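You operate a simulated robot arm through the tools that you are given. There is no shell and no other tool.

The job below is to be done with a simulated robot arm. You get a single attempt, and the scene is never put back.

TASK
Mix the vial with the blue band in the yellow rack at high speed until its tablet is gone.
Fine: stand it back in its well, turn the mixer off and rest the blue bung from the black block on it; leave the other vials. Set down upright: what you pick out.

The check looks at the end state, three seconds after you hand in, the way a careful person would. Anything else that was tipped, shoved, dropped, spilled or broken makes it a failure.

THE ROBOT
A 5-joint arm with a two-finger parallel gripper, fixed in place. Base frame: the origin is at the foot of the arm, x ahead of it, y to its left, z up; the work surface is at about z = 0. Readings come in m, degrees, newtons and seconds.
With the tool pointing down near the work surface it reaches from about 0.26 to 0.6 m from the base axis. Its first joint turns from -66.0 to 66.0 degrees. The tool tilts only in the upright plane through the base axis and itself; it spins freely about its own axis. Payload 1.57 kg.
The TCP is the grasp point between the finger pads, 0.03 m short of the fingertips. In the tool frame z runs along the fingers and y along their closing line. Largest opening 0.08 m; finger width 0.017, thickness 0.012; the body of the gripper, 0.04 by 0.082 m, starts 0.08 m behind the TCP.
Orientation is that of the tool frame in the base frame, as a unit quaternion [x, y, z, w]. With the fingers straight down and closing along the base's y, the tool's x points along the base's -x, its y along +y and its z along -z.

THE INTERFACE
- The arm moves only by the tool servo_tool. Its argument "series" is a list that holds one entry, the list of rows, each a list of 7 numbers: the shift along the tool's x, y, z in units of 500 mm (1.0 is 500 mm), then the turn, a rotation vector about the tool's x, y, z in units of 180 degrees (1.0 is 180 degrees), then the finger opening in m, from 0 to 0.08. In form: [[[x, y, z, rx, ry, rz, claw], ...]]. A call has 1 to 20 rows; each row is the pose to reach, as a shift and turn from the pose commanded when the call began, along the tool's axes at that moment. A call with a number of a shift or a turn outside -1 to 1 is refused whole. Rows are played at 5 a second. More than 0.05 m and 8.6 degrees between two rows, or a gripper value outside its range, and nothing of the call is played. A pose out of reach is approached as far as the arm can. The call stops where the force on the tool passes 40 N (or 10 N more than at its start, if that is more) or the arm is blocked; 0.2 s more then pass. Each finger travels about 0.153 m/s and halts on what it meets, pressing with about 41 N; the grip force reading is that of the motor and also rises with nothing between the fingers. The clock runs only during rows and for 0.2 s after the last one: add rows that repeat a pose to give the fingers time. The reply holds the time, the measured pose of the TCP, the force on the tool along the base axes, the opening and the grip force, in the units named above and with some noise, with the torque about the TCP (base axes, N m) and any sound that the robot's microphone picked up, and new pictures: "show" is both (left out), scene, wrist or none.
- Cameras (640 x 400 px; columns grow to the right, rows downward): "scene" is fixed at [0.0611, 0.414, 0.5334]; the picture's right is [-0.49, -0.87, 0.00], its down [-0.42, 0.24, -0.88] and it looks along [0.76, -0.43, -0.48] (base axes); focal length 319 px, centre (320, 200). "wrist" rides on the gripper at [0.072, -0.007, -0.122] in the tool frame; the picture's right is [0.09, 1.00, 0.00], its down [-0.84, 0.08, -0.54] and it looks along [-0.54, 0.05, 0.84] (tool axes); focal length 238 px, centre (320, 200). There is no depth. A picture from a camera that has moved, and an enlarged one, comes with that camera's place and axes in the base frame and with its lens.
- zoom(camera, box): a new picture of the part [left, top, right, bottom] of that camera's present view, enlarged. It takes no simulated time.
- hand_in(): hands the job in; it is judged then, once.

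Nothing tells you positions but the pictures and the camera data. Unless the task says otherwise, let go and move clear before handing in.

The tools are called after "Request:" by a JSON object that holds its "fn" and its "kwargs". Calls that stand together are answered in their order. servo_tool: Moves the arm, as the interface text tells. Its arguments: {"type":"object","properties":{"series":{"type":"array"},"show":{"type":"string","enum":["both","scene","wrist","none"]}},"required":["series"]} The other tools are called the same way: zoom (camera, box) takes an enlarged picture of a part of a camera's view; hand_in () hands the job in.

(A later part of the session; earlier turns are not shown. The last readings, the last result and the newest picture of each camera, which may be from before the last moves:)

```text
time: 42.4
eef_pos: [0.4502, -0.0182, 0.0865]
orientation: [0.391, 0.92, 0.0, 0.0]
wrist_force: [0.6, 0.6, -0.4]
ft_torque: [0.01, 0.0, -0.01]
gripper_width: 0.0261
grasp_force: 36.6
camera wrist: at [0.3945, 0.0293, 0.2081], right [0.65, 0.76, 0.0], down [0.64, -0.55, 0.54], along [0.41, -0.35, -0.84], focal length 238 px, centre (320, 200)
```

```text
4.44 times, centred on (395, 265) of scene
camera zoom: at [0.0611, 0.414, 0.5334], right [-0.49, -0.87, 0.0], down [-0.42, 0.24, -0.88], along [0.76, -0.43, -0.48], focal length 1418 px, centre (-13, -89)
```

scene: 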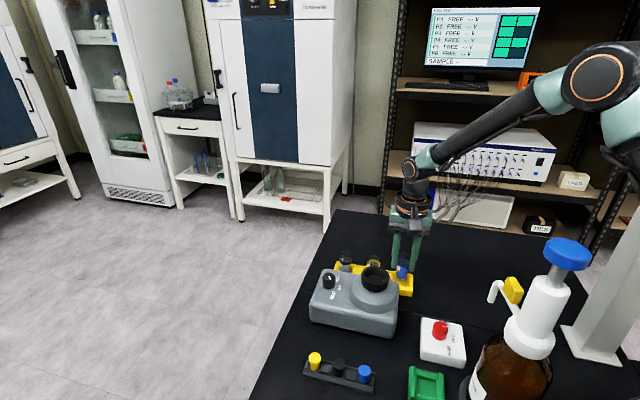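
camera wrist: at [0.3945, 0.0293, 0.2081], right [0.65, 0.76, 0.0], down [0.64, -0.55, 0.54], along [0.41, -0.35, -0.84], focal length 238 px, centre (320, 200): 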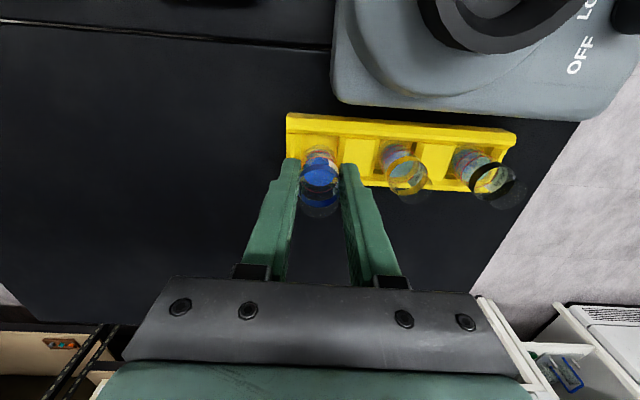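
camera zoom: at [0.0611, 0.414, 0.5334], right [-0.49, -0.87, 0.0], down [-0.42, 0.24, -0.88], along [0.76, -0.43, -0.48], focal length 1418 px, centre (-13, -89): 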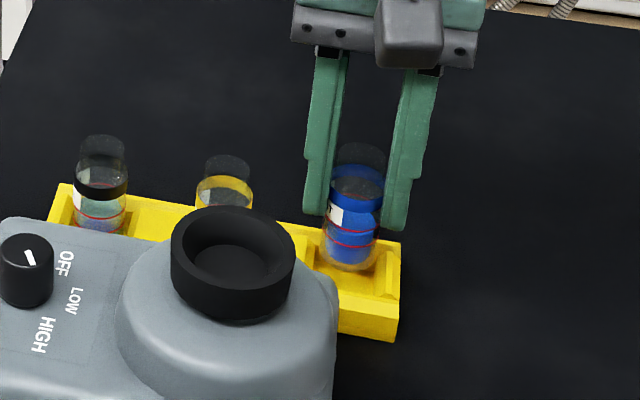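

The vial is aligned with its well and nothing is touching. I'll lower the last 27 mm slowly.

Request:
{"fn": "servo_tool", "kwargs": {"series": [[[0, 0, 0.01, 0, 0, 0, 0.022], [0, 0, 0.02, 0, 0, 0, 0.022], [0, 0, 0.03, 0, 0, 0, 0.022], [0, 0, 0.038, 0, 0, 0, 0.022], [0, 0, 0.045, 0, 0, 0, 0.022], [0, 0, 0.05, 0, 0, 0, 0.022], [0, 0, 0.053, 0, 0, 0, 0.022], [0, 0, 0.053, 0, 0, 0, 0.022]]], "show": "both"}}

Request:
{"fn": "zoom", "kwargs": {"camera": "wrist", "box": [240, 120, 400, 260]}}

Request:
{"fn": "zoom", "kwargs": {"camera": "scene", "box": [360, 220, 430, 310]}}

```text
time: 44.2
eef_pos: [0.4502, -0.0174, 0.0616]
orientation: [0.392, 0.92, 0.001, 0.001]
wrist_force: [-4.0, -6.5, 23.2]
ft_torque: [-0.41, 0.09, -0.03]
gripper_width: 0.026
grasp_force: 36.9
camera wrist: at [0.395, 0.0301, 0.1826], right [0.65, 0.76, 0.0], down [0.63, -0.55, 0.54], along [0.41, -0.35, -0.84], focal length 238 px, centre (320, 200)
```

scene: 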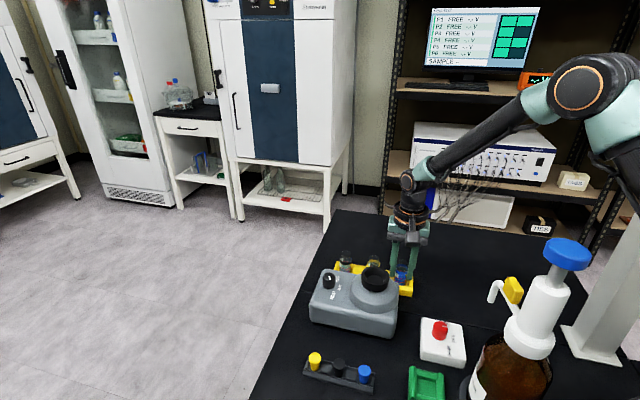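
wrist: 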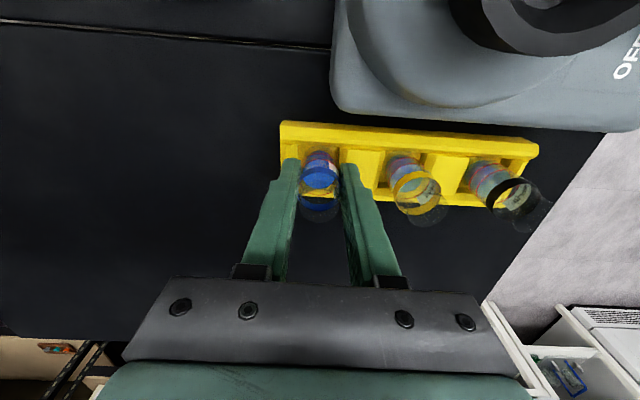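

```text
2.86 times, centred on (320, 190) of wrist
camera zoom: at [0.395, 0.0301, 0.1826], right [0.65, 0.76, 0.0], down [0.63, -0.55, 0.54], along [0.41, -0.35, -0.84], focal length 681 px, centre (320, 229)
```

zoom: 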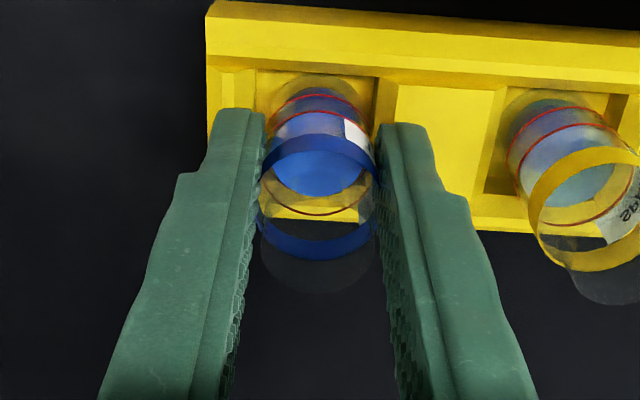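

```text
4.44 times, centred on (395, 265) of scene
camera zoom: at [0.061, 0.414, 0.5335], right [-0.49, -0.87, 0.0], down [-0.42, 0.24, -0.88], along [0.76, -0.43, -0.48], focal length 1418 px, centre (-13, -89)
```

zoom: 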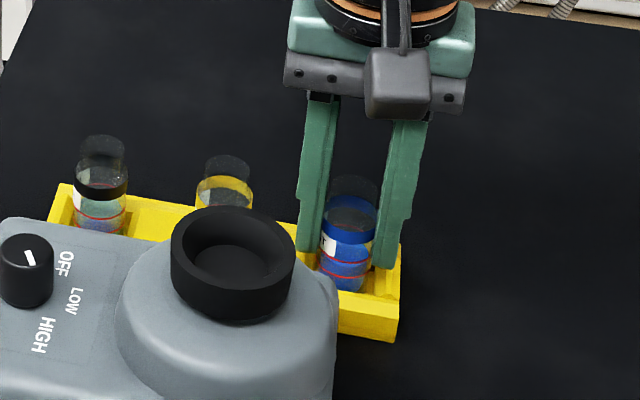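

The vial has reached the bottom of its well: 23 N upward at the same height as before. I'll back off a little to relieve the force before opening.

Request:
{"fn": "servo_tool", "kwargs": {"series": [[[0, 0, -0.002, 0, 0, 0, 0.022], [0, 0, -0.0035, 0, 0, 0, 0.022], [0, 0, -0.0035, 0, 0, 0, 0.022]]], "show": "none"}}

```text
time: 45.0
eef_pos: [0.4476, -0.0162, 0.0616]
orientation: [0.391, 0.92, -0.001, -0.002]
wrist_force: [-0.6, -0.2, -0.3]
ft_torque: [-0.02, -0.01, -0.01]
gripper_width: 0.0257
grasp_force: 36.5
```

The force is about zero, so the vial is within a millimetre of the floor. I'll lower half a millimetre and open the fingers slowly.

Request:
{"fn": "servo_tool", "kwargs": {"series": [[[0, 0, 0.0012, 0, 0, 0, 0.022], [0, 0, 0.0012, 0, 0, 0, 0.027], [0, 0, 0.0012, 0, 0, 0, 0.031], [0, 0, 0.0012, 0, 0, 0, 0.036], [0, 0, 0.0012, 0, 0, 0, 0.042], [0, 0, 0.0012, 0, 0, 0, 0.048], [0, 0, 0.0012, 0, 0, 0, 0.05], [0, 0, 0.0012, 0, 0, 0, 0.05]]], "show": "both"}}

Request:
{"fn": "zoom", "kwargs": {"camera": "wrist", "box": [240, 120, 400, 260]}}

Request:
{"fn": "zoom", "kwargs": {"camera": "scene", "box": [360, 220, 430, 310]}}

```text
time: 46.8
eef_pos: [0.4485, -0.0162, 0.0613]
orientation: [0.392, 0.92, 0.0, 0.001]
wrist_force: [0.5, 1.3, 0.3]
ft_torque: [0.01, 0.02, 0.0]
gripper_width: 0.0504
grasp_force: 0.1
camera wrist: at [0.3939, 0.0305, 0.1833], right [0.65, 0.76, 0.0], down [0.64, -0.55, 0.54], along [0.41, -0.35, -0.84], focal length 238 px, centre (320, 200)
```

scene: 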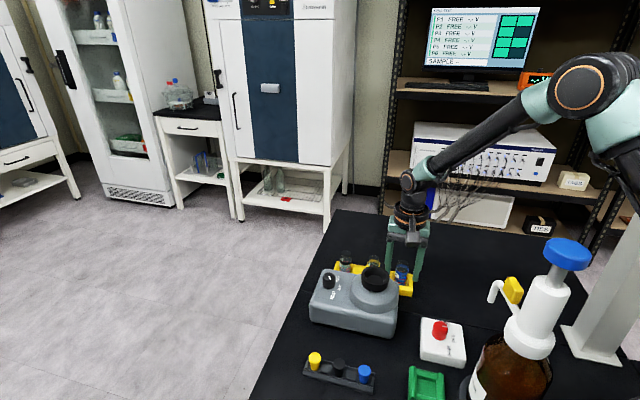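
wrist: 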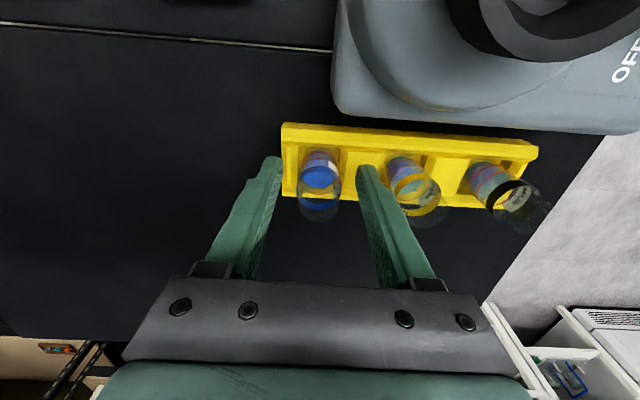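

```text
2.86 times, centred on (320, 190) of wrist
camera zoom: at [0.3939, 0.0305, 0.1833], right [0.65, 0.76, 0.0], down [0.64, -0.55, 0.54], along [0.41, -0.35, -0.84], focal length 681 px, centre (320, 229)
```

zoom: 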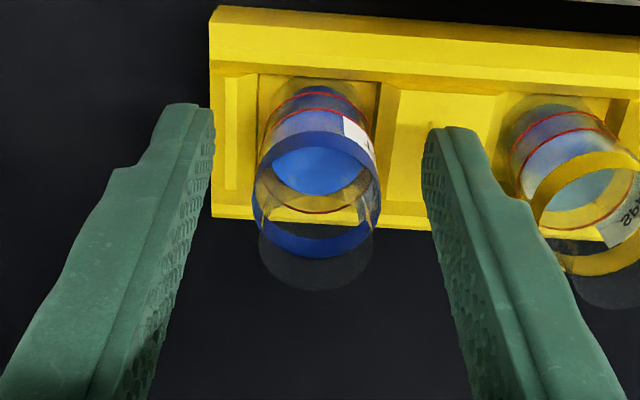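

```text
4.44 times, centred on (395, 265) of scene
camera zoom: at [0.0611, 0.414, 0.5334], right [-0.49, -0.87, 0.0], down [-0.42, 0.24, -0.88], along [0.76, -0.43, -0.48], focal length 1418 px, centre (-13, -89)
```

zoom: 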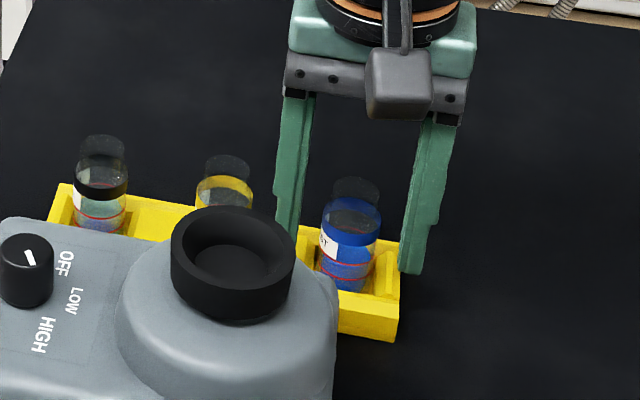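

The vial stands upright in its well and its contents are clear blue with no tablet. I'll rise straight up, away from the vials.

Request:
{"fn": "servo_tool", "kwargs": {"series": [[[0, 0, -0.03, 0, 0, 0, 0.05], [0, 0, -0.08, 0, 0, 0, 0.05], [0, 0, -0.14, 0, 0, 0, 0.05], [0, 0, -0.21, 0, 0, 0, 0.05], [0, 0, -0.28, 0, 0, 0, 0.05], [0, 0, -0.28, 0, 0, 0, 0.05]]], "show": "both"}}

Request:
{"fn": "zoom", "kwargs": {"camera": "wrist", "box": [280, 80, 380, 180]}}

Request:
{"fn": "zoom", "kwargs": {"camera": "scene", "box": [375, 245, 425, 300]}}

```text
time: 48.2
eef_pos: [0.4491, -0.0179, 0.2037]
orientation: [0.392, 0.92, 0.0, -0.001]
wrist_force: [0.2, -0.4, 0.5]
ft_torque: [0.01, -0.03, 0.0]
gripper_width: 0.0499
grasp_force: 0.1
camera wrist: at [0.3939, 0.0298, 0.3246], right [0.65, 0.76, 0.0], down [0.64, -0.55, 0.54], along [0.41, -0.35, -0.84], focal length 238 px, centre (320, 200)
```

scene: 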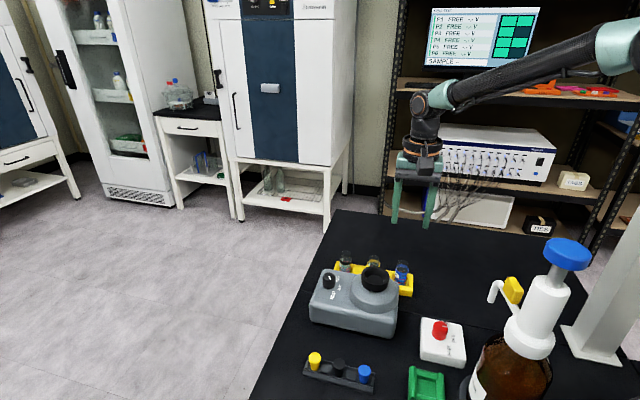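
wrist: 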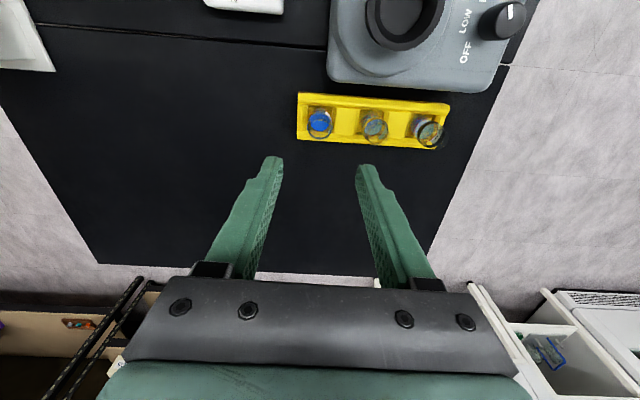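

```text
4.00 times, centred on (330, 130) of wrist
camera zoom: at [0.3939, 0.0298, 0.3246], right [0.65, 0.76, 0.0], down [0.64, -0.55, 0.54], along [0.41, -0.35, -0.84], focal length 953 px, centre (280, 480)
```

zoom: 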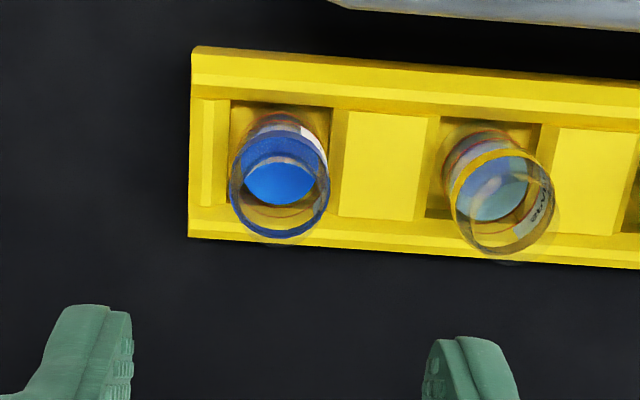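

```text
7.27 times, centred on (400, 272) of scene
camera zoom: at [0.0611, 0.414, 0.5334], right [-0.49, -0.87, 0.0], down [-0.42, 0.24, -0.88], along [0.76, -0.43, -0.48], focal length 2321 px, centre (-262, -327)
```

zoom: 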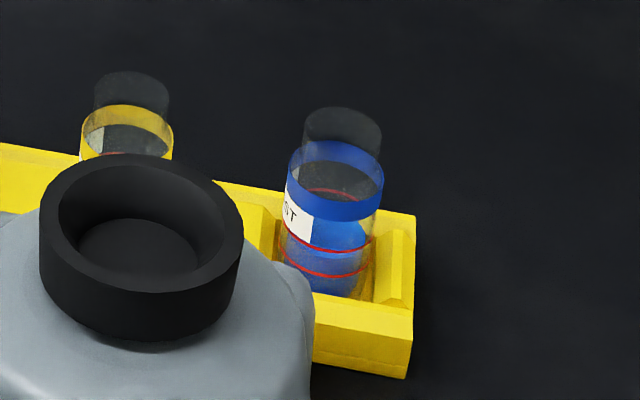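

The blue-banded vial stands well in its well, and the other vials are untouched. Next I go back over the knob with the same gripper heading I left it with, so I can turn it back to OFF.

Request:
{"fn": "servo_tool", "kwargs": {"series": [[[0.0203, 0.0288, 0, 0, 0, 0.0411, 0.05], [0.0406, 0.0576, 0, 0, 0, 0.0822, 0.05], [0.0609, 0.0865, 0, 0, 0, 0.1233, 0.05], [0.0812, 0.1153, 0, 0, 0, 0.1644, 0.05], [0.1015, 0.1441, 0, 0, 0, 0.2055, 0.05], [0.1218, 0.1729, 0, 0, 0, 0.2466, 0.05], [0.1421, 0.2017, 0, 0, 0, 0.2877, 0.05], [0.1624, 0.2306, 0, 0, 0, 0.3288, 0.05], [0.1827, 0.2594, 0, 0, 0, 0.3699, 0.05], [0.203, 0.2882, 0, 0, 0, 0.411, 0.05], [0.203, 0.2882, 0, 0, 0, 0.411, 0.05], [0.203, 0.2882, 0, 0, 0, 0.411, 0.05]]], "show": "both"}}

Request:
{"fn": "zoom", "kwargs": {"camera": "wrist", "box": [240, 80, 400, 220]}}

```text
time: 50.8
eef_pos: [0.4834, 0.1558, 0.201]
orientation: [0.867, 0.499, 0.0, 0.001]
wrist_force: [0.0, -0.5, 0.1]
ft_torque: [-0.01, 0.0, 0.01]
gripper_width: 0.05
grasp_force: 0.0
camera wrist: at [0.5125, 0.2221, 0.3231], right [0.91, -0.42, 0.0], down [-0.35, -0.76, 0.54], along [-0.23, -0.49, -0.84], focal length 238 px, centre (320, 200)
```

scene: 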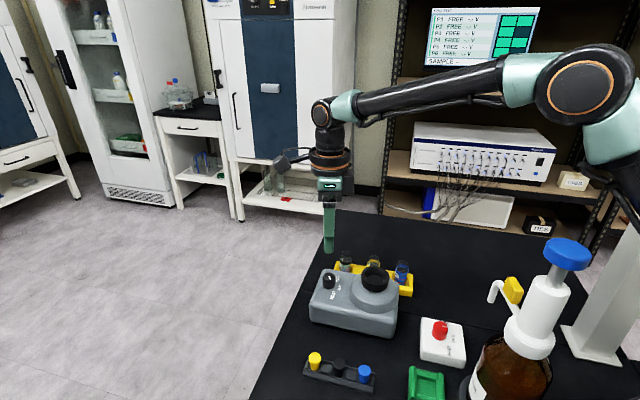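
wrist: 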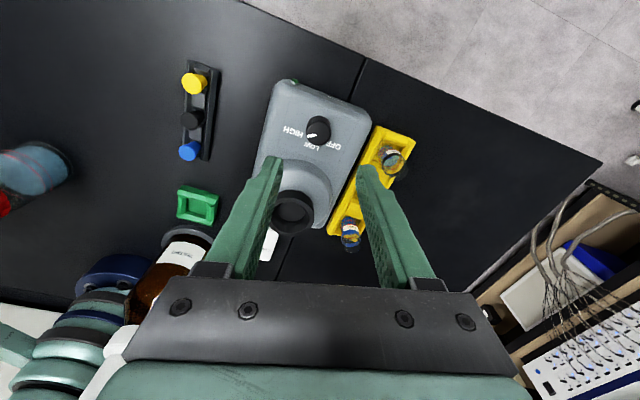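

```text
2.86 times, centred on (320, 150) of wrist
camera zoom: at [0.5125, 0.2221, 0.3231], right [0.91, -0.42, 0.0], down [-0.35, -0.76, 0.54], along [-0.23, -0.49, -0.84], focal length 681 px, centre (320, 343)
```

zoom: 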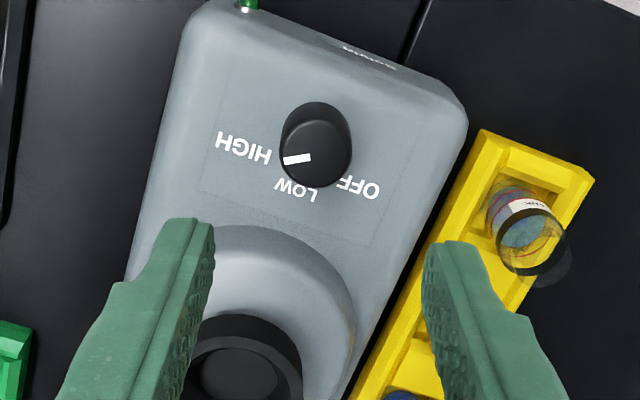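

The pointer still shows HIGH and the tool is centred over the knob. I'll lower onto it and check before gripping.

Request:
{"fn": "servo_tool", "kwargs": {"series": [[[0, 0, 0.05, 0, 0, 0, 0.05], [0, 0, 0.1, 0, 0, 0, 0.05], [0, 0, 0.145, 0, 0, 0, 0.05], [0, 0, 0.175, 0, 0, 0, 0.05], [0, 0, 0.19, 0, 0, 0, 0.05], [0, 0, 0.19, 0, 0, 0, 0.05]]], "show": "both"}}

Request:
{"fn": "zoom", "kwargs": {"camera": "wrist", "box": [240, 100, 400, 240]}}

Request:
{"fn": "zoom", "kwargs": {"camera": "scene", "box": [305, 220, 385, 310]}}

```text
time: 52.2
eef_pos: [0.4824, 0.1571, 0.1077]
orientation: [0.867, 0.499, 0.0, -0.001]
wrist_force: [1.5, 0.0, -0.2]
ft_torque: [0.01, -0.01, -0.01]
gripper_width: 0.0499
grasp_force: 0.0
camera wrist: at [0.5127, 0.2219, 0.2285], right [0.91, -0.42, 0.0], down [-0.35, -0.76, 0.54], along [-0.23, -0.49, -0.84], focal length 238 px, centre (320, 200)
```

scene: 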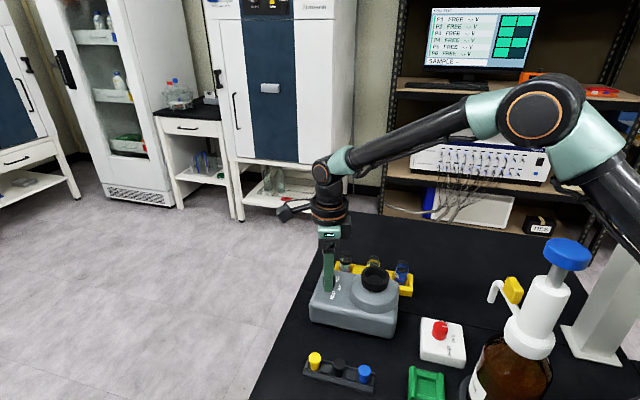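
wrist: 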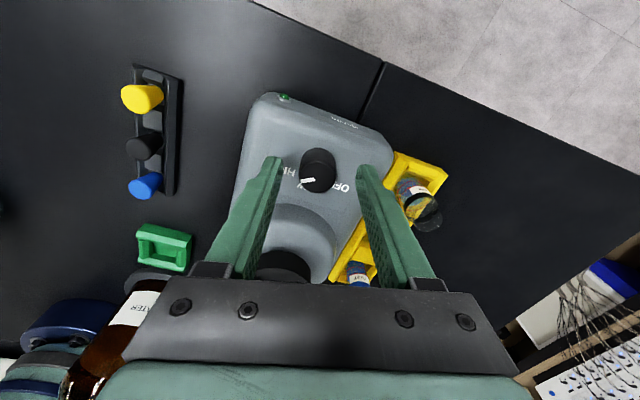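

```text
2.86 times, centred on (320, 170) of wrist
camera zoom: at [0.5127, 0.2219, 0.2285], right [0.91, -0.42, 0.0], down [-0.35, -0.76, 0.54], along [-0.23, -0.49, -0.84], focal length 681 px, centre (320, 286)
```

zoom: 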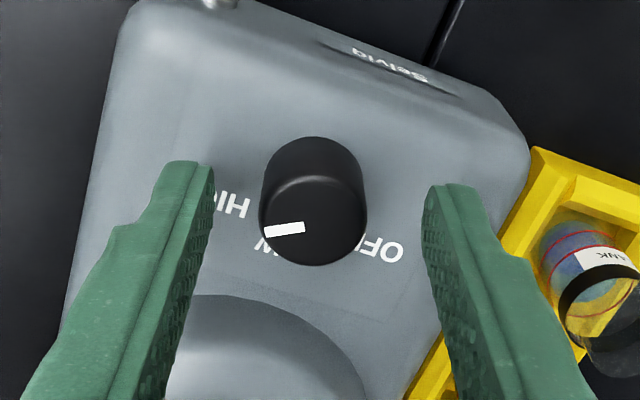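

```text
4.44 times, centred on (345, 265) of scene
camera zoom: at [0.0611, 0.414, 0.5334], right [-0.49, -0.87, 0.0], down [-0.42, 0.24, -0.88], along [0.76, -0.43, -0.48], focal length 1418 px, centre (209, -89)
```

zoom: 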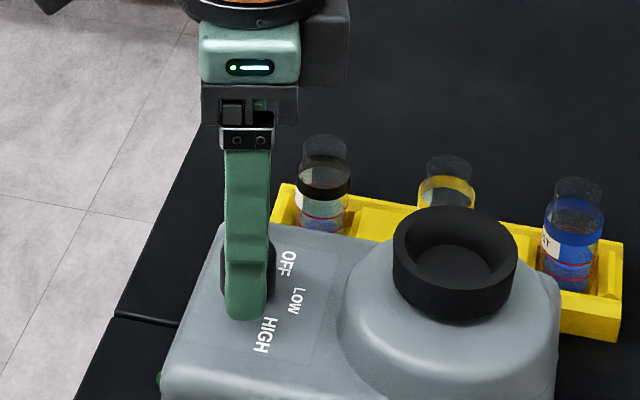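

The knob sits between the fingers. I'll lower 2 mm more and close on it.

Request:
{"fn": "servo_tool", "kwargs": {"series": [[[0, 0, 0.004, 0, 0, 0, 0.05], [0, 0, 0.004, 0, 0, 0, 0.04], [0, 0, 0.004, 0, 0, 0, 0.032], [0, 0, 0.004, 0, 0, 0, 0.025], [0, 0, 0.004, 0, 0, 0, 0.02], [0, 0, 0.004, 0, 0, 0, 0.02]]], "show": "none"}}

```text
time: 53.6
eef_pos: [0.4814, 0.1565, 0.1057]
orientation: [0.866, 0.5, -0.001, 0.0]
wrist_force: [-7.2, 5.0, 1.5]
ft_torque: [0.01, 0.25, 0.0]
gripper_width: 0.0284
grasp_force: 5.0
```

The fingers are just arriving at the knob, with a small side force; I'll shift about 0.7 mm and let the grip settle.

Request:
{"fn": "servo_tool", "kwargs": {"series": [[[0, -0.0014, 0, 0, 0, 0, 0.02], [0, -0.0014, 0, 0, 0, 0, 0.02], [0, -0.0014, 0, 0, 0, 0, 0.02]]], "show": "none"}}

```text
time: 54.4
eef_pos: [0.4829, 0.1562, 0.1052]
orientation: [0.866, 0.5, -0.001, 0.0]
wrist_force: [-7.2, 7.1, -1.6]
ft_torque: [0.19, 0.11, -0.06]
gripper_width: 0.0281
grasp_force: 4.7
```

The opening stopped at 28 mm with only 5 N, unlike the first time. I'll look before turning anything.

Request:
{"fn": "servo_tool", "kwargs": {"series": [[[0, 0, 0, 0, 0, 0, 0.02], [0, 0, 0, 0, 0, 0, 0.02]]], "show": "both"}}

Request:
{"fn": "zoom", "kwargs": {"camera": "wrist", "box": [260, 100, 380, 220]}}

Request:
{"fn": "zoom", "kwargs": {"camera": "scene", "box": [305, 220, 385, 310]}}

```text
time: 55.0
eef_pos: [0.4824, 0.1569, 0.1054]
orientation: [0.866, 0.5, -0.001, 0.0]
wrist_force: [-6.4, 6.7, -2.6]
ft_torque: [0.11, 0.16, -0.04]
gripper_width: 0.0284
grasp_force: 4.8
camera wrist: at [0.5124, 0.222, 0.2267], right [0.91, -0.42, 0.0], down [-0.35, -0.76, 0.54], along [-0.23, -0.49, -0.84], focal length 238 px, centre (320, 200)
```

scene: 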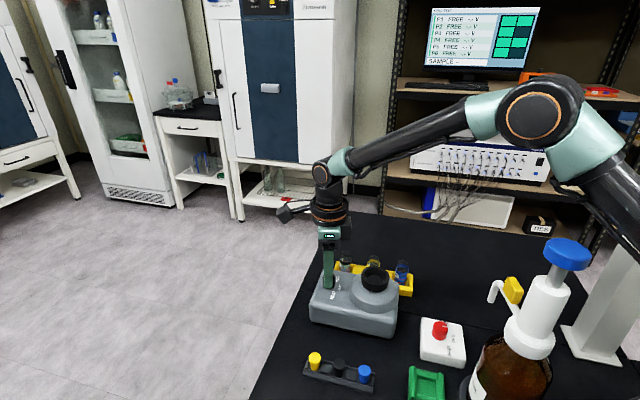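
wrist: 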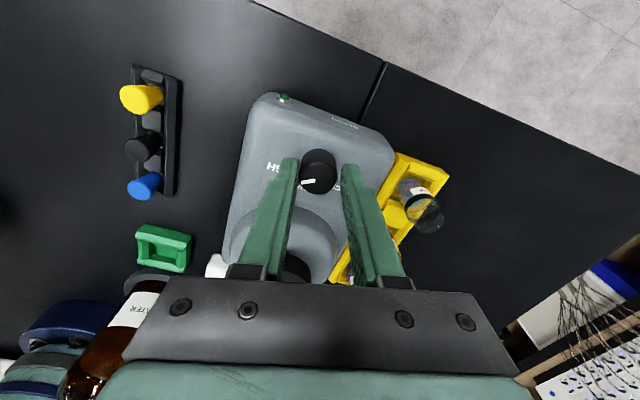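

```text
3.33 times, centred on (320, 160) of wrist
camera zoom: at [0.5124, 0.222, 0.2267], right [0.91, -0.42, 0.0], down [-0.35, -0.76, 0.54], along [-0.23, -0.49, -0.84], focal length 794 px, centre (320, 333)
```

zoom: 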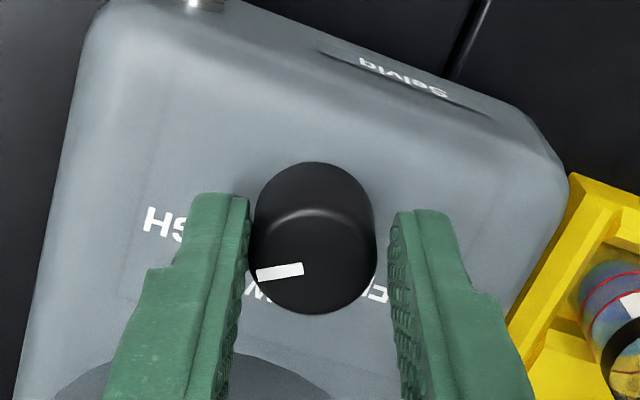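

```text
4.44 times, centred on (345, 265) of scene
camera zoom: at [0.0611, 0.414, 0.5334], right [-0.49, -0.87, 0.0], down [-0.42, 0.24, -0.88], along [0.76, -0.43, -0.48], focal length 1418 px, centre (209, -89)
```

zoom: 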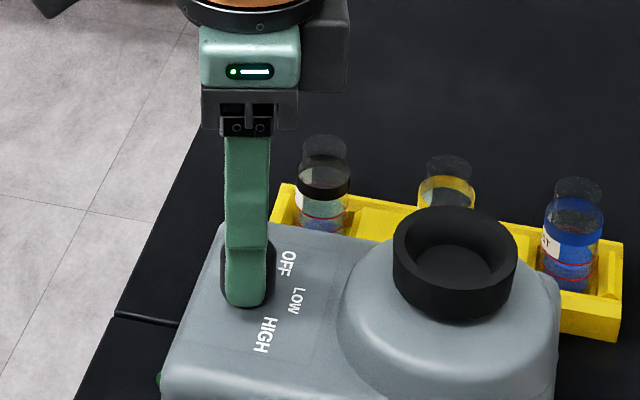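

The left finger touches the knob while the right one still has a gap of about 3 mm. I'll shift the tool about 1.5 mm towards the left finger's side.

Request:
{"fn": "servo_tool", "kwargs": {"series": [[[0, -0.0015, 0, 0, 0, 0, 0.02], [0, -0.003, 0, 0, 0, 0, 0.02], [0, -0.003, 0, 0, 0, 0, 0.02], [0, -0.003, 0, 0, 0, 0, 0.02]]], "show": "none"}}

```text
time: 56.0
eef_pos: [0.4819, 0.1572, 0.1047]
orientation: [0.866, 0.499, 0.0, 0.001]
wrist_force: [-2.6, -1.0, -4.4]
ft_torque: [0.15, 0.0, 0.04]
gripper_width: 0.0255
grasp_force: 37.0
```

The knob is now properly gripped (25.5 mm, 37 N) with little side force. I'll turn it 60° counter-clockwise to LOW, with a slight drift to stay on its axis.

Request:
{"fn": "servo_tool", "kwargs": {"series": [[[-0.0004, 0.0002, 0, 0, 0, -0.0417, 0.02], [-0.0008, 0.0004, 0, 0, 0, -0.0833, 0.02], [-0.0012, 0.0005, 0, 0, 0, -0.125, 0.02], [-0.0016, 0.0007, 0, 0, 0, -0.1667, 0.02], [-0.002, 0.0009, 0, 0, 0, -0.2083, 0.02], [-0.0024, 0.0011, 0, 0, 0, -0.25, 0.02], [-0.0028, 0.0012, 0, 0, 0, -0.2917, 0.02], [-0.0032, 0.0014, 0, 0, 0, -0.3333, 0.02], [-0.0032, 0.0014, 0, 0, 0, -0.3333, 0.02]]], "show": "wrist"}}

```text
time: 58.0
eef_pos: [0.4798, 0.1565, 0.1043]
orientation: [0.499, 0.867, 0.001, 0.0]
wrist_force: [-20.3, 19.3, 14.5]
ft_torque: [0.46, 0.44, 0.0]
gripper_width: 0.0254
grasp_force: 36.6
camera wrist: at [0.438, 0.2151, 0.2267], right [0.81, 0.58, 0.0], down [0.49, -0.68, 0.54], along [0.31, -0.44, -0.84], focal length 238 px, centre (320, 200)
```

wrist: 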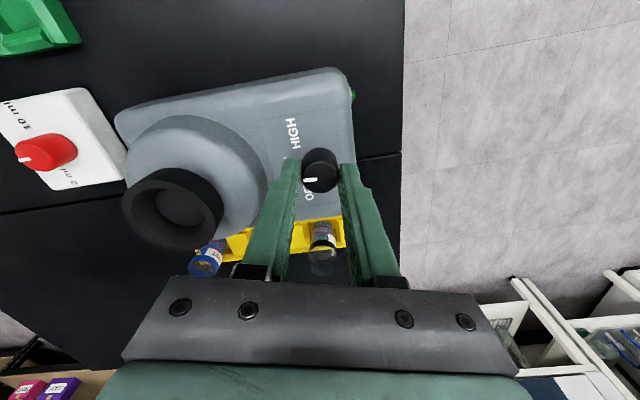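

The pointer has followed to LOW, with some side force building up. I'll relieve it before the last 60°.

Request:
{"fn": "servo_tool", "kwargs": {"series": [[[0.003, -0.0006, 0, 0, 0, 0, 0.02], [0.0055, -0.0012, 0, 0, 0, 0, 0.02], [0.0055, -0.0012, 0, 0, 0, 0, 0.02]]], "show": "none"}}

```text
time: 58.8
eef_pos: [0.4804, 0.1552, 0.1045]
orientation: [0.501, 0.865, 0.002, 0.001]
wrist_force: [-5.1, -1.3, 13.5]
ft_torque: [0.02, 0.36, -0.01]
gripper_width: 0.0252
grasp_force: 36.6
```

The side force is small now. I'll turn the final 60° counter-clockwise to OFF.

Request:
{"fn": "servo_tool", "kwargs": {"series": [[[0, 0, -0.001, 0, 0, -0.0417, 0.02], [0, 0, -0.001, 0, 0, -0.0833, 0.02], [0, 0, -0.001, 0, 0, -0.125, 0.02], [0, 0, -0.001, 0, 0, -0.1667, 0.02], [0, 0, -0.001, 0, 0, -0.2083, 0.02], [0, 0, -0.001, 0, 0, -0.25, 0.02], [0, 0, -0.001, 0, 0, -0.2917, 0.02], [0, 0, -0.001, 0, 0, -0.3333, 0.02], [0, 0, -0.001, 0, 0, -0.3333, 0.02]]], "show": "both"}}

Request:
{"fn": "zoom", "kwargs": {"camera": "wrist", "box": [260, 100, 380, 220]}}

Request:
{"fn": "zoom", "kwargs": {"camera": "scene", "box": [305, 220, 415, 340]}}

```text
time: 60.8
eef_pos: [0.4808, 0.1547, 0.104]
orientation: [0.001, 1.0, 0.0, 0.0]
wrist_force: [4.4, -26.8, 6.9]
ft_torque: [-0.58, -0.88, 0.0]
gripper_width: 0.0254
grasp_force: 36.9
camera wrist: at [0.4076, 0.1493, 0.2267], right [-0.09, 1.0, 0.0], down [0.84, 0.07, 0.54], along [0.54, 0.05, -0.84], focal length 238 px, centre (320, 200)
```

scene: 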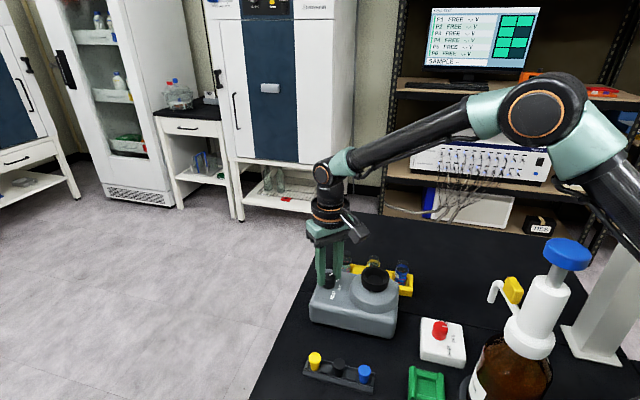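
wrist: 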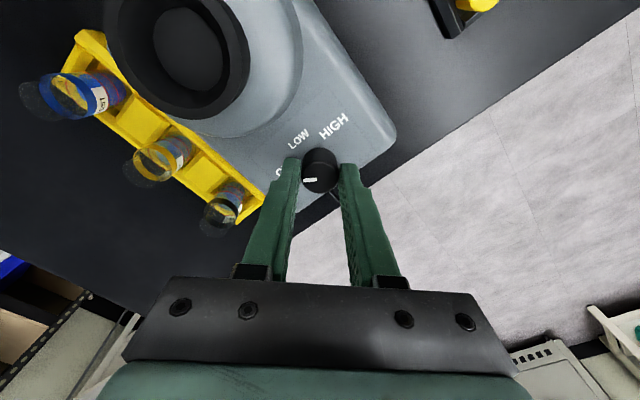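

```text
3.33 times, centred on (320, 160) of wrist
camera zoom: at [0.4076, 0.1493, 0.2267], right [-0.09, 1.0, 0.0], down [0.84, 0.07, 0.54], along [0.54, 0.05, -0.84], focal length 794 px, centre (320, 333)
```

zoom: 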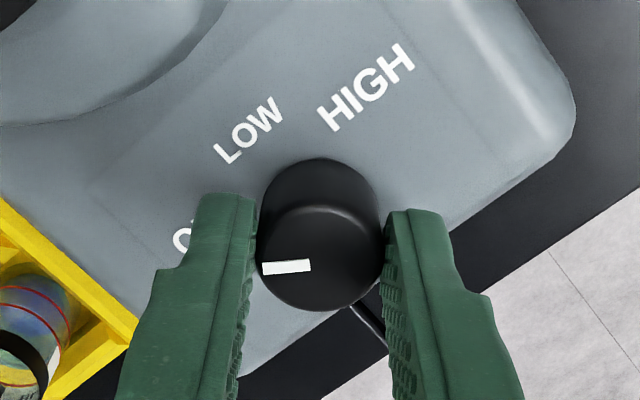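

```text
3.33 times, centred on (360, 280) of scene
camera zoom: at [0.061, 0.414, 0.5335], right [-0.49, -0.87, 0.0], down [-0.42, 0.24, -0.88], along [0.76, -0.43, -0.48], focal length 1064 px, centre (187, -67)
```

zoom: 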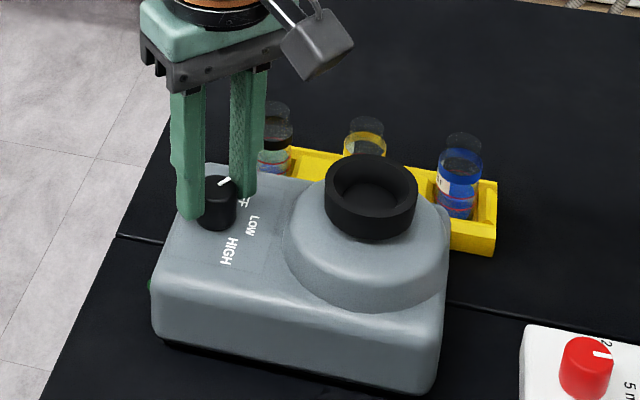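

The pointer is back at its original OFF direction. I'll relieve the remaining side force before letting go.

Request:
{"fn": "servo_tool", "kwargs": {"series": [[[-0.0006, -0.003, 0, 0, 0, 0, 0.02], [-0.0006, -0.0055, 0, 0, 0, 0, 0.02], [-0.0006, -0.0055, 0, 0, 0, 0, 0.02]]], "show": "none"}}

```text
time: 61.6
eef_pos: [0.4795, 0.1556, 0.1045]
orientation: [0.0, 1.0, 0.0, 0.001]
wrist_force: [10.2, -1.5, -3.9]
ft_torque: [-0.12, 0.45, 0.02]
gripper_width: 0.0252
grasp_force: 37.1
```

The force is small enough now. I'll open and rise, then check the knob's setting.

Request:
{"fn": "servo_tool", "kwargs": {"series": [[[0, 0, 0, 0, 0, 0, 0.03], [0, 0, 0, 0, 0, 0, 0.04], [0, 0, 0, 0, 0, 0, 0.05], [0, 0, 0, 0, 0, 0, 0.05], [0, 0, -0.05, 0, 0, 0, 0.05], [0, 0, -0.11, 0, 0, 0, 0.05], [0, 0, -0.18, 0, 0, 0, 0.05], [0, 0, -0.18, 0, 0, 0, 0.05]]], "show": "both"}}

Request:
{"fn": "zoom", "kwargs": {"camera": "wrist", "box": [280, 90, 360, 170]}}

Request:
{"fn": "zoom", "kwargs": {"camera": "scene", "box": [315, 255, 415, 310]}}

```text
time: 63.4
eef_pos: [0.4817, 0.156, 0.1946]
orientation: [0.001, 1.0, 0.0, 0.0]
wrist_force: [-0.2, 0.3, 0.1]
ft_torque: [0.01, -0.02, 0.0]
gripper_width: 0.05
grasp_force: 0.0
camera wrist: at [0.4082, 0.1487, 0.3161], right [-0.09, 1.0, 0.0], down [0.84, 0.08, 0.54], along [0.54, 0.05, -0.84], focal length 238 px, centre (320, 200)
```

scene: 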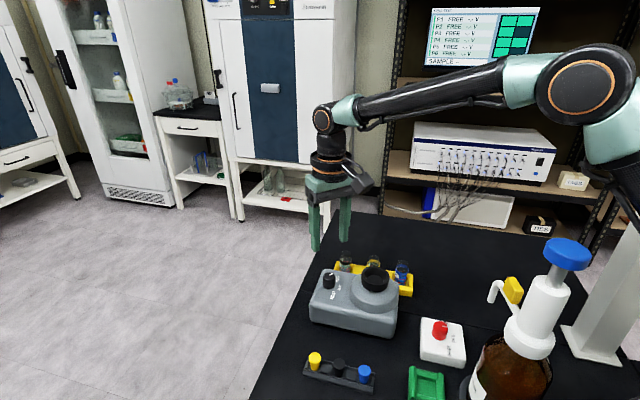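
wrist: 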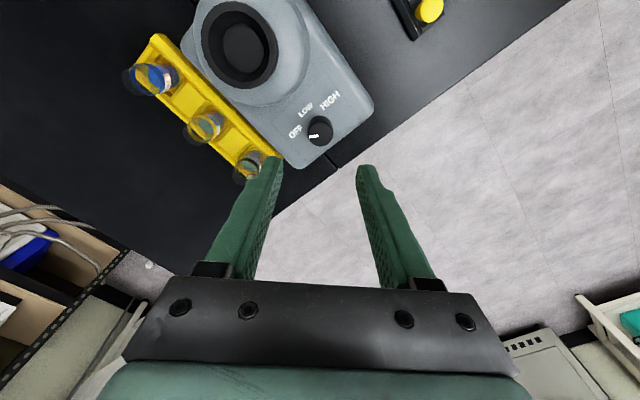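

```text
5.00 times, centred on (320, 130) of wrist
camera zoom: at [0.4082, 0.1487, 0.3161], right [-0.09, 1.0, 0.0], down [0.84, 0.08, 0.54], along [0.54, 0.05, -0.84], focal length 1192 px, centre (320, 550)
```

zoom: 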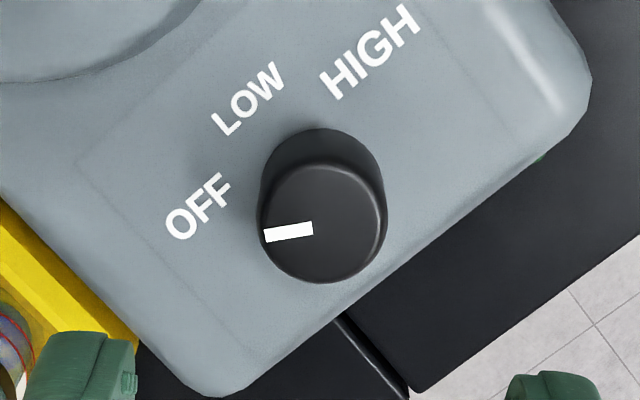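

```text
6.40 times, centred on (365, 282) of scene
camera zoom: at [0.0611, 0.414, 0.5334], right [-0.49, -0.87, 0.0], down [-0.42, 0.24, -0.88], along [0.76, -0.43, -0.48], focal length 2043 px, centre (32, -328)
```

zoom: 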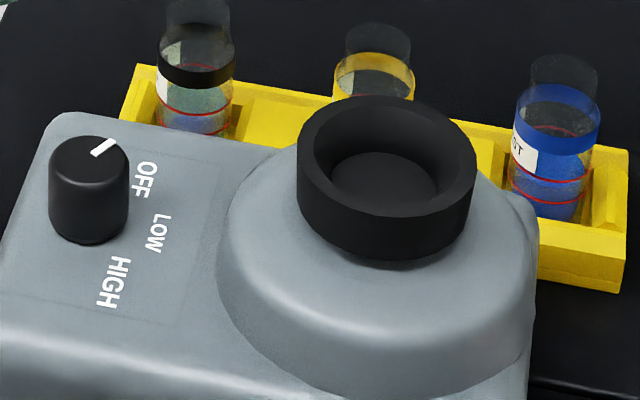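

The mixer is off: the pointer is back at OFF. Next I go over to the blue bung in the black block, turning the gripper so it closes across the block.

Request:
{"fn": "servo_tool", "kwargs": {"series": [[[0.0437, 0.008, 0, 0, 0, -0.0316, 0.05], [0.0874, 0.016, 0, 0, 0, -0.0633, 0.05], [0.131, 0.024, 0, 0, 0, -0.0949, 0.05], [0.1747, 0.032, 0, 0, 0, -0.1265, 0.05], [0.2184, 0.04, 0.0, 0, 0, -0.158, 0.05], [0.262, 0.048, 0.03, 0, 0, -0.19, 0.05], [0.3057, 0.056, 0.06, 0, 0, -0.2214, 0.05], [0.3494, 0.064, 0.09, 0, 0, -0.253, 0.05], [0.3494, 0.064, 0.09, 0, 0, -0.253, 0.05], [0.3494, 0.064, 0.09, 0, 0, -0.253, 0.05]]], "show": "both"}}

Request:
{"fn": "zoom", "kwargs": {"camera": "wrist", "box": [240, 60, 400, 220]}}

Request:
{"fn": "zoom", "kwargs": {"camera": "scene", "box": [290, 320, 400, 400]}}

```text
time: 65.6
eef_pos: [0.3046, 0.1885, 0.1497]
orientation: [-0.387, 0.922, 0.0, 0.0]
wrist_force: [0.6, 0.6, -0.9]
ft_torque: [0.01, 0.01, 0.01]
gripper_width: 0.0501
grasp_force: 0.0
camera wrist: at [0.2582, 0.1315, 0.2722], right [-0.77, 0.63, 0.0], down [0.53, 0.65, 0.54], along [0.34, 0.42, -0.84], focal length 238 px, centre (320, 200)
```

scene: 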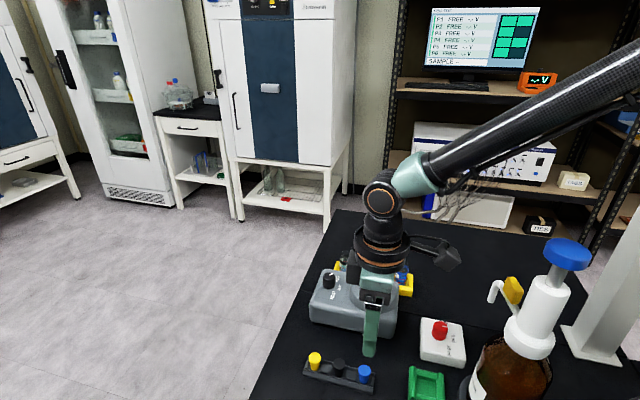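
wrist: 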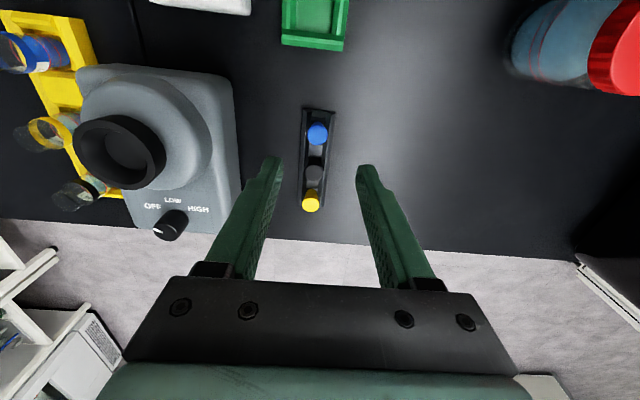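

```text
2.50 times, centred on (320, 140) of wrist
camera zoom: at [0.2582, 0.1315, 0.2722], right [-0.77, 0.63, 0.0], down [0.53, 0.65, 0.54], along [0.34, 0.42, -0.84], focal length 596 px, centre (320, 350)
```

zoom: 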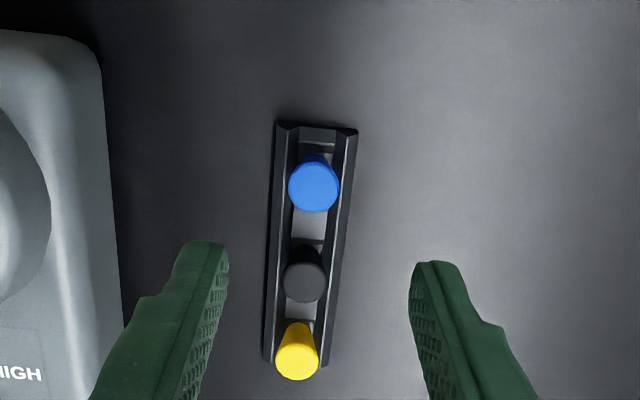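

```text
5.00 times, centred on (345, 360) of scene
camera zoom: at [0.0611, 0.414, 0.5334], right [-0.49, -0.87, 0.0], down [-0.42, 0.24, -0.88], along [0.76, -0.43, -0.48], focal length 1596 px, centre (195, -600)
```

zoom: 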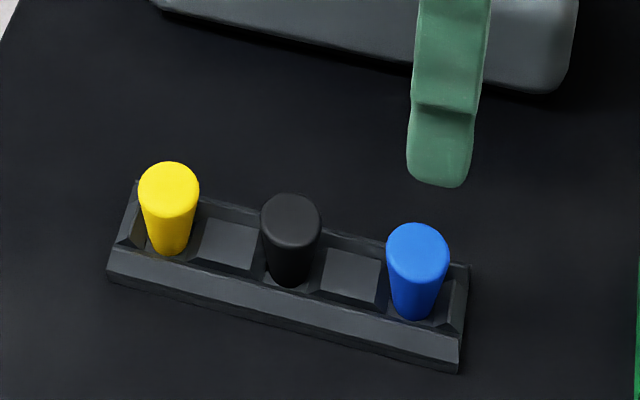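

I see the blue bung's top at about [0.307, 0.188] and z≈0.035; it tapers downwards and the block's rails reach about z≈0.02. I'll centre on it and descend partway.

Request:
{"fn": "servo_tool", "kwargs": {"series": [[[-0.005, -0.004, 0.04, 0, 0, 0, 0.05], [-0.005, -0.004, 0.08, 0, 0, 0, 0.05], [-0.005, -0.004, 0.12, 0, 0, 0, 0.05], [-0.005, -0.004, 0.14, 0, 0, 0, 0.05], [-0.005, -0.004, 0.14, 0, 0, 0, 0.05]]], "show": "both"}}

Request:
{"fn": "zoom", "kwargs": {"camera": "wrist", "box": [240, 90, 400, 230]}}

Request:
{"fn": "zoom", "kwargs": {"camera": "scene", "box": [290, 310, 410, 400]}}

```text
time: 66.8
eef_pos: [0.3082, 0.1868, 0.0813]
orientation: [-0.387, 0.922, 0.0, 0.0]
wrist_force: [-0.7, -0.6, -0.9]
ft_torque: [0.0, 0.02, 0.03]
gripper_width: 0.05
grasp_force: 0.2
camera wrist: at [0.262, 0.1315, 0.2025], right [-0.77, 0.63, 0.0], down [0.53, 0.65, 0.54], along [0.34, 0.42, -0.84], focal length 238 px, centre (320, 200)
```

scene: 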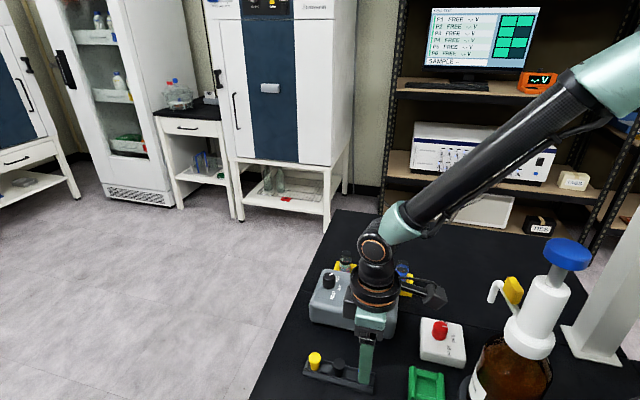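
wrist: 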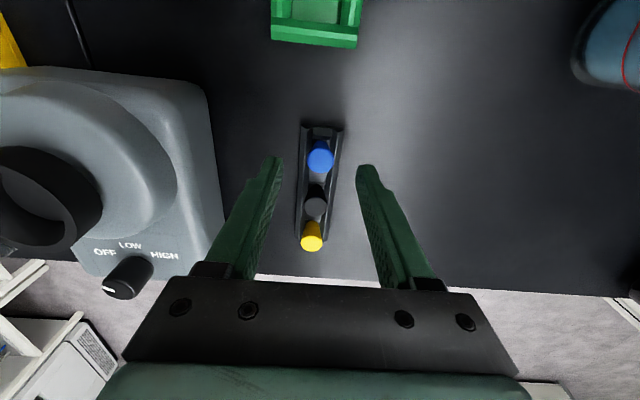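

```text
2.86 times, centred on (320, 160) of wrist
camera zoom: at [0.262, 0.1315, 0.2025], right [-0.77, 0.63, 0.0], down [0.53, 0.65, 0.54], along [0.34, 0.42, -0.84], focal length 681 px, centre (320, 314)
```

zoom: 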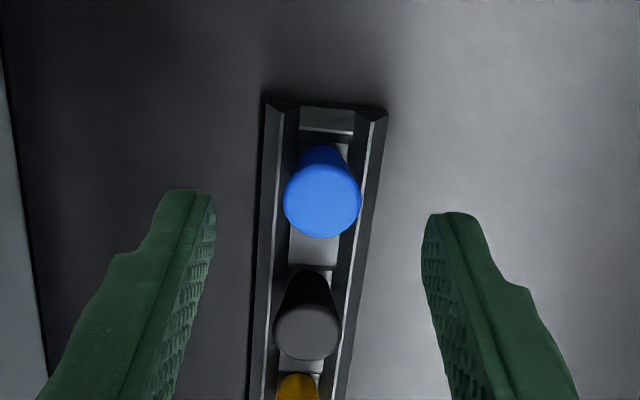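

```text
4.44 times, centred on (350, 355) of scene
camera zoom: at [0.0611, 0.414, 0.5334], right [-0.49, -0.87, 0.0], down [-0.42, 0.24, -0.88], along [0.76, -0.43, -0.48], focal length 1418 px, centre (187, -489)
```

zoom: 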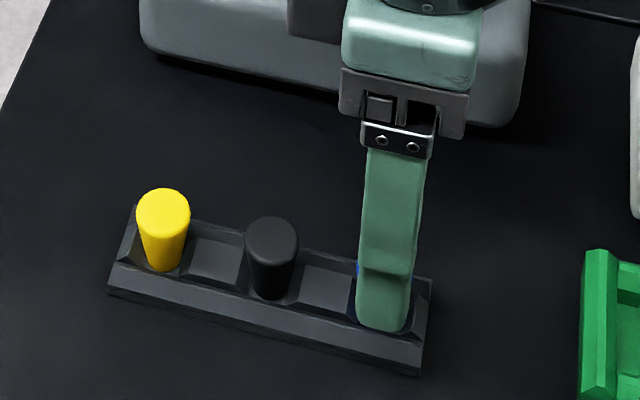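

The bung is centred under the tool within about a millimetre. I'll lower to TCP z≈0.056 (fingertips ≈0.026) and look.

Request:
{"fn": "servo_tool", "kwargs": {"series": [[[0, 0, 0.02, 0, 0, 0, 0.05], [0, 0, 0.035, 0, 0, 0, 0.05], [0, 0, 0.045, 0, 0, 0, 0.05], [0, 0, 0.05, 0, 0, 0, 0.05], [0, 0, 0.05, 0, 0, 0, 0.05]]], "show": "both"}}

Request:
{"fn": "zoom", "kwargs": {"camera": "wrist", "box": [240, 110, 400, 250]}}

Request:
{"fn": "zoom", "kwargs": {"camera": "scene", "box": [300, 330, 400, 400]}}

```text
time: 68.0
eef_pos: [0.308, 0.1868, 0.054]
orientation: [-0.386, 0.922, 0.0, 0.0]
wrist_force: [-0.1, 0.6, 1.3]
ft_torque: [0.01, 0.02, -0.02]
gripper_width: 0.05
grasp_force: 0.0
camera wrist: at [0.2618, 0.1314, 0.1764], right [-0.77, 0.63, 0.0], down [0.53, 0.65, 0.54], along [0.34, 0.42, -0.84], focal length 238 px, centre (320, 200)
```

scene: 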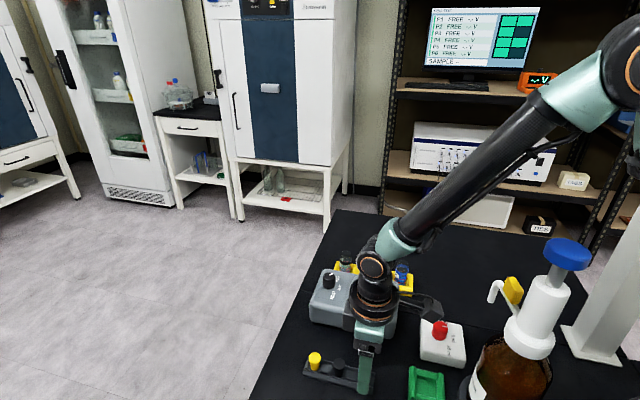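
wrist: 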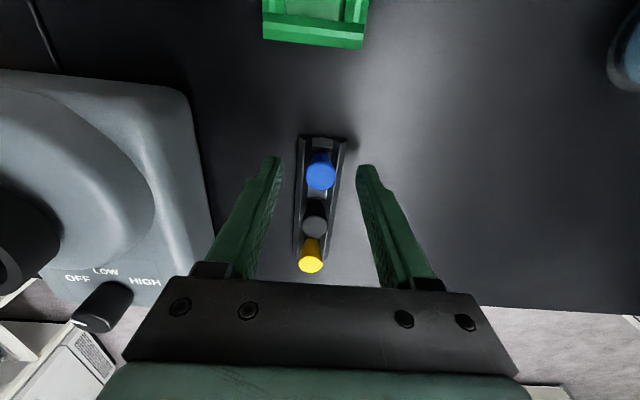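

```text
2.86 times, centred on (320, 180) of wrist
camera zoom: at [0.2618, 0.1314, 0.1764], right [-0.77, 0.63, 0.0], down [0.53, 0.65, 0.54], along [0.34, 0.42, -0.84], focal length 681 px, centre (320, 257)
```

zoom: 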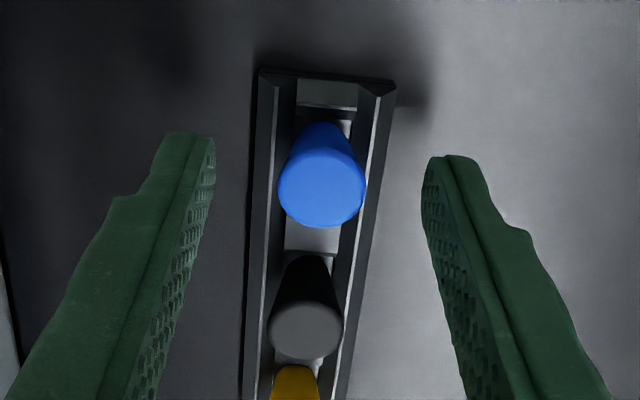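

```text
5.71 times, centred on (350, 365) of scene
camera zoom: at [0.0611, 0.414, 0.5334], right [-0.49, -0.87, 0.0], down [-0.42, 0.24, -0.88], along [0.76, -0.43, -0.48], focal length 1824 px, centre (149, -743)
```

zoom: 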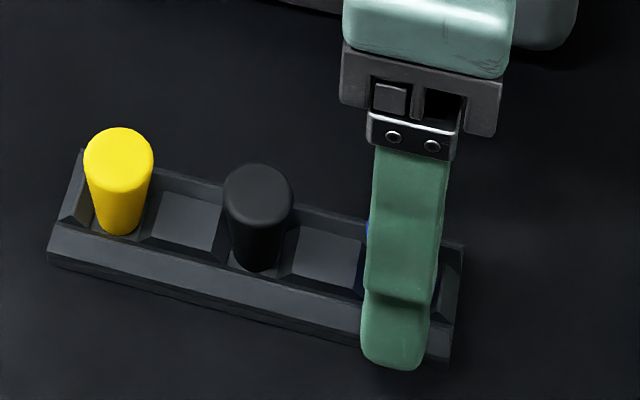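

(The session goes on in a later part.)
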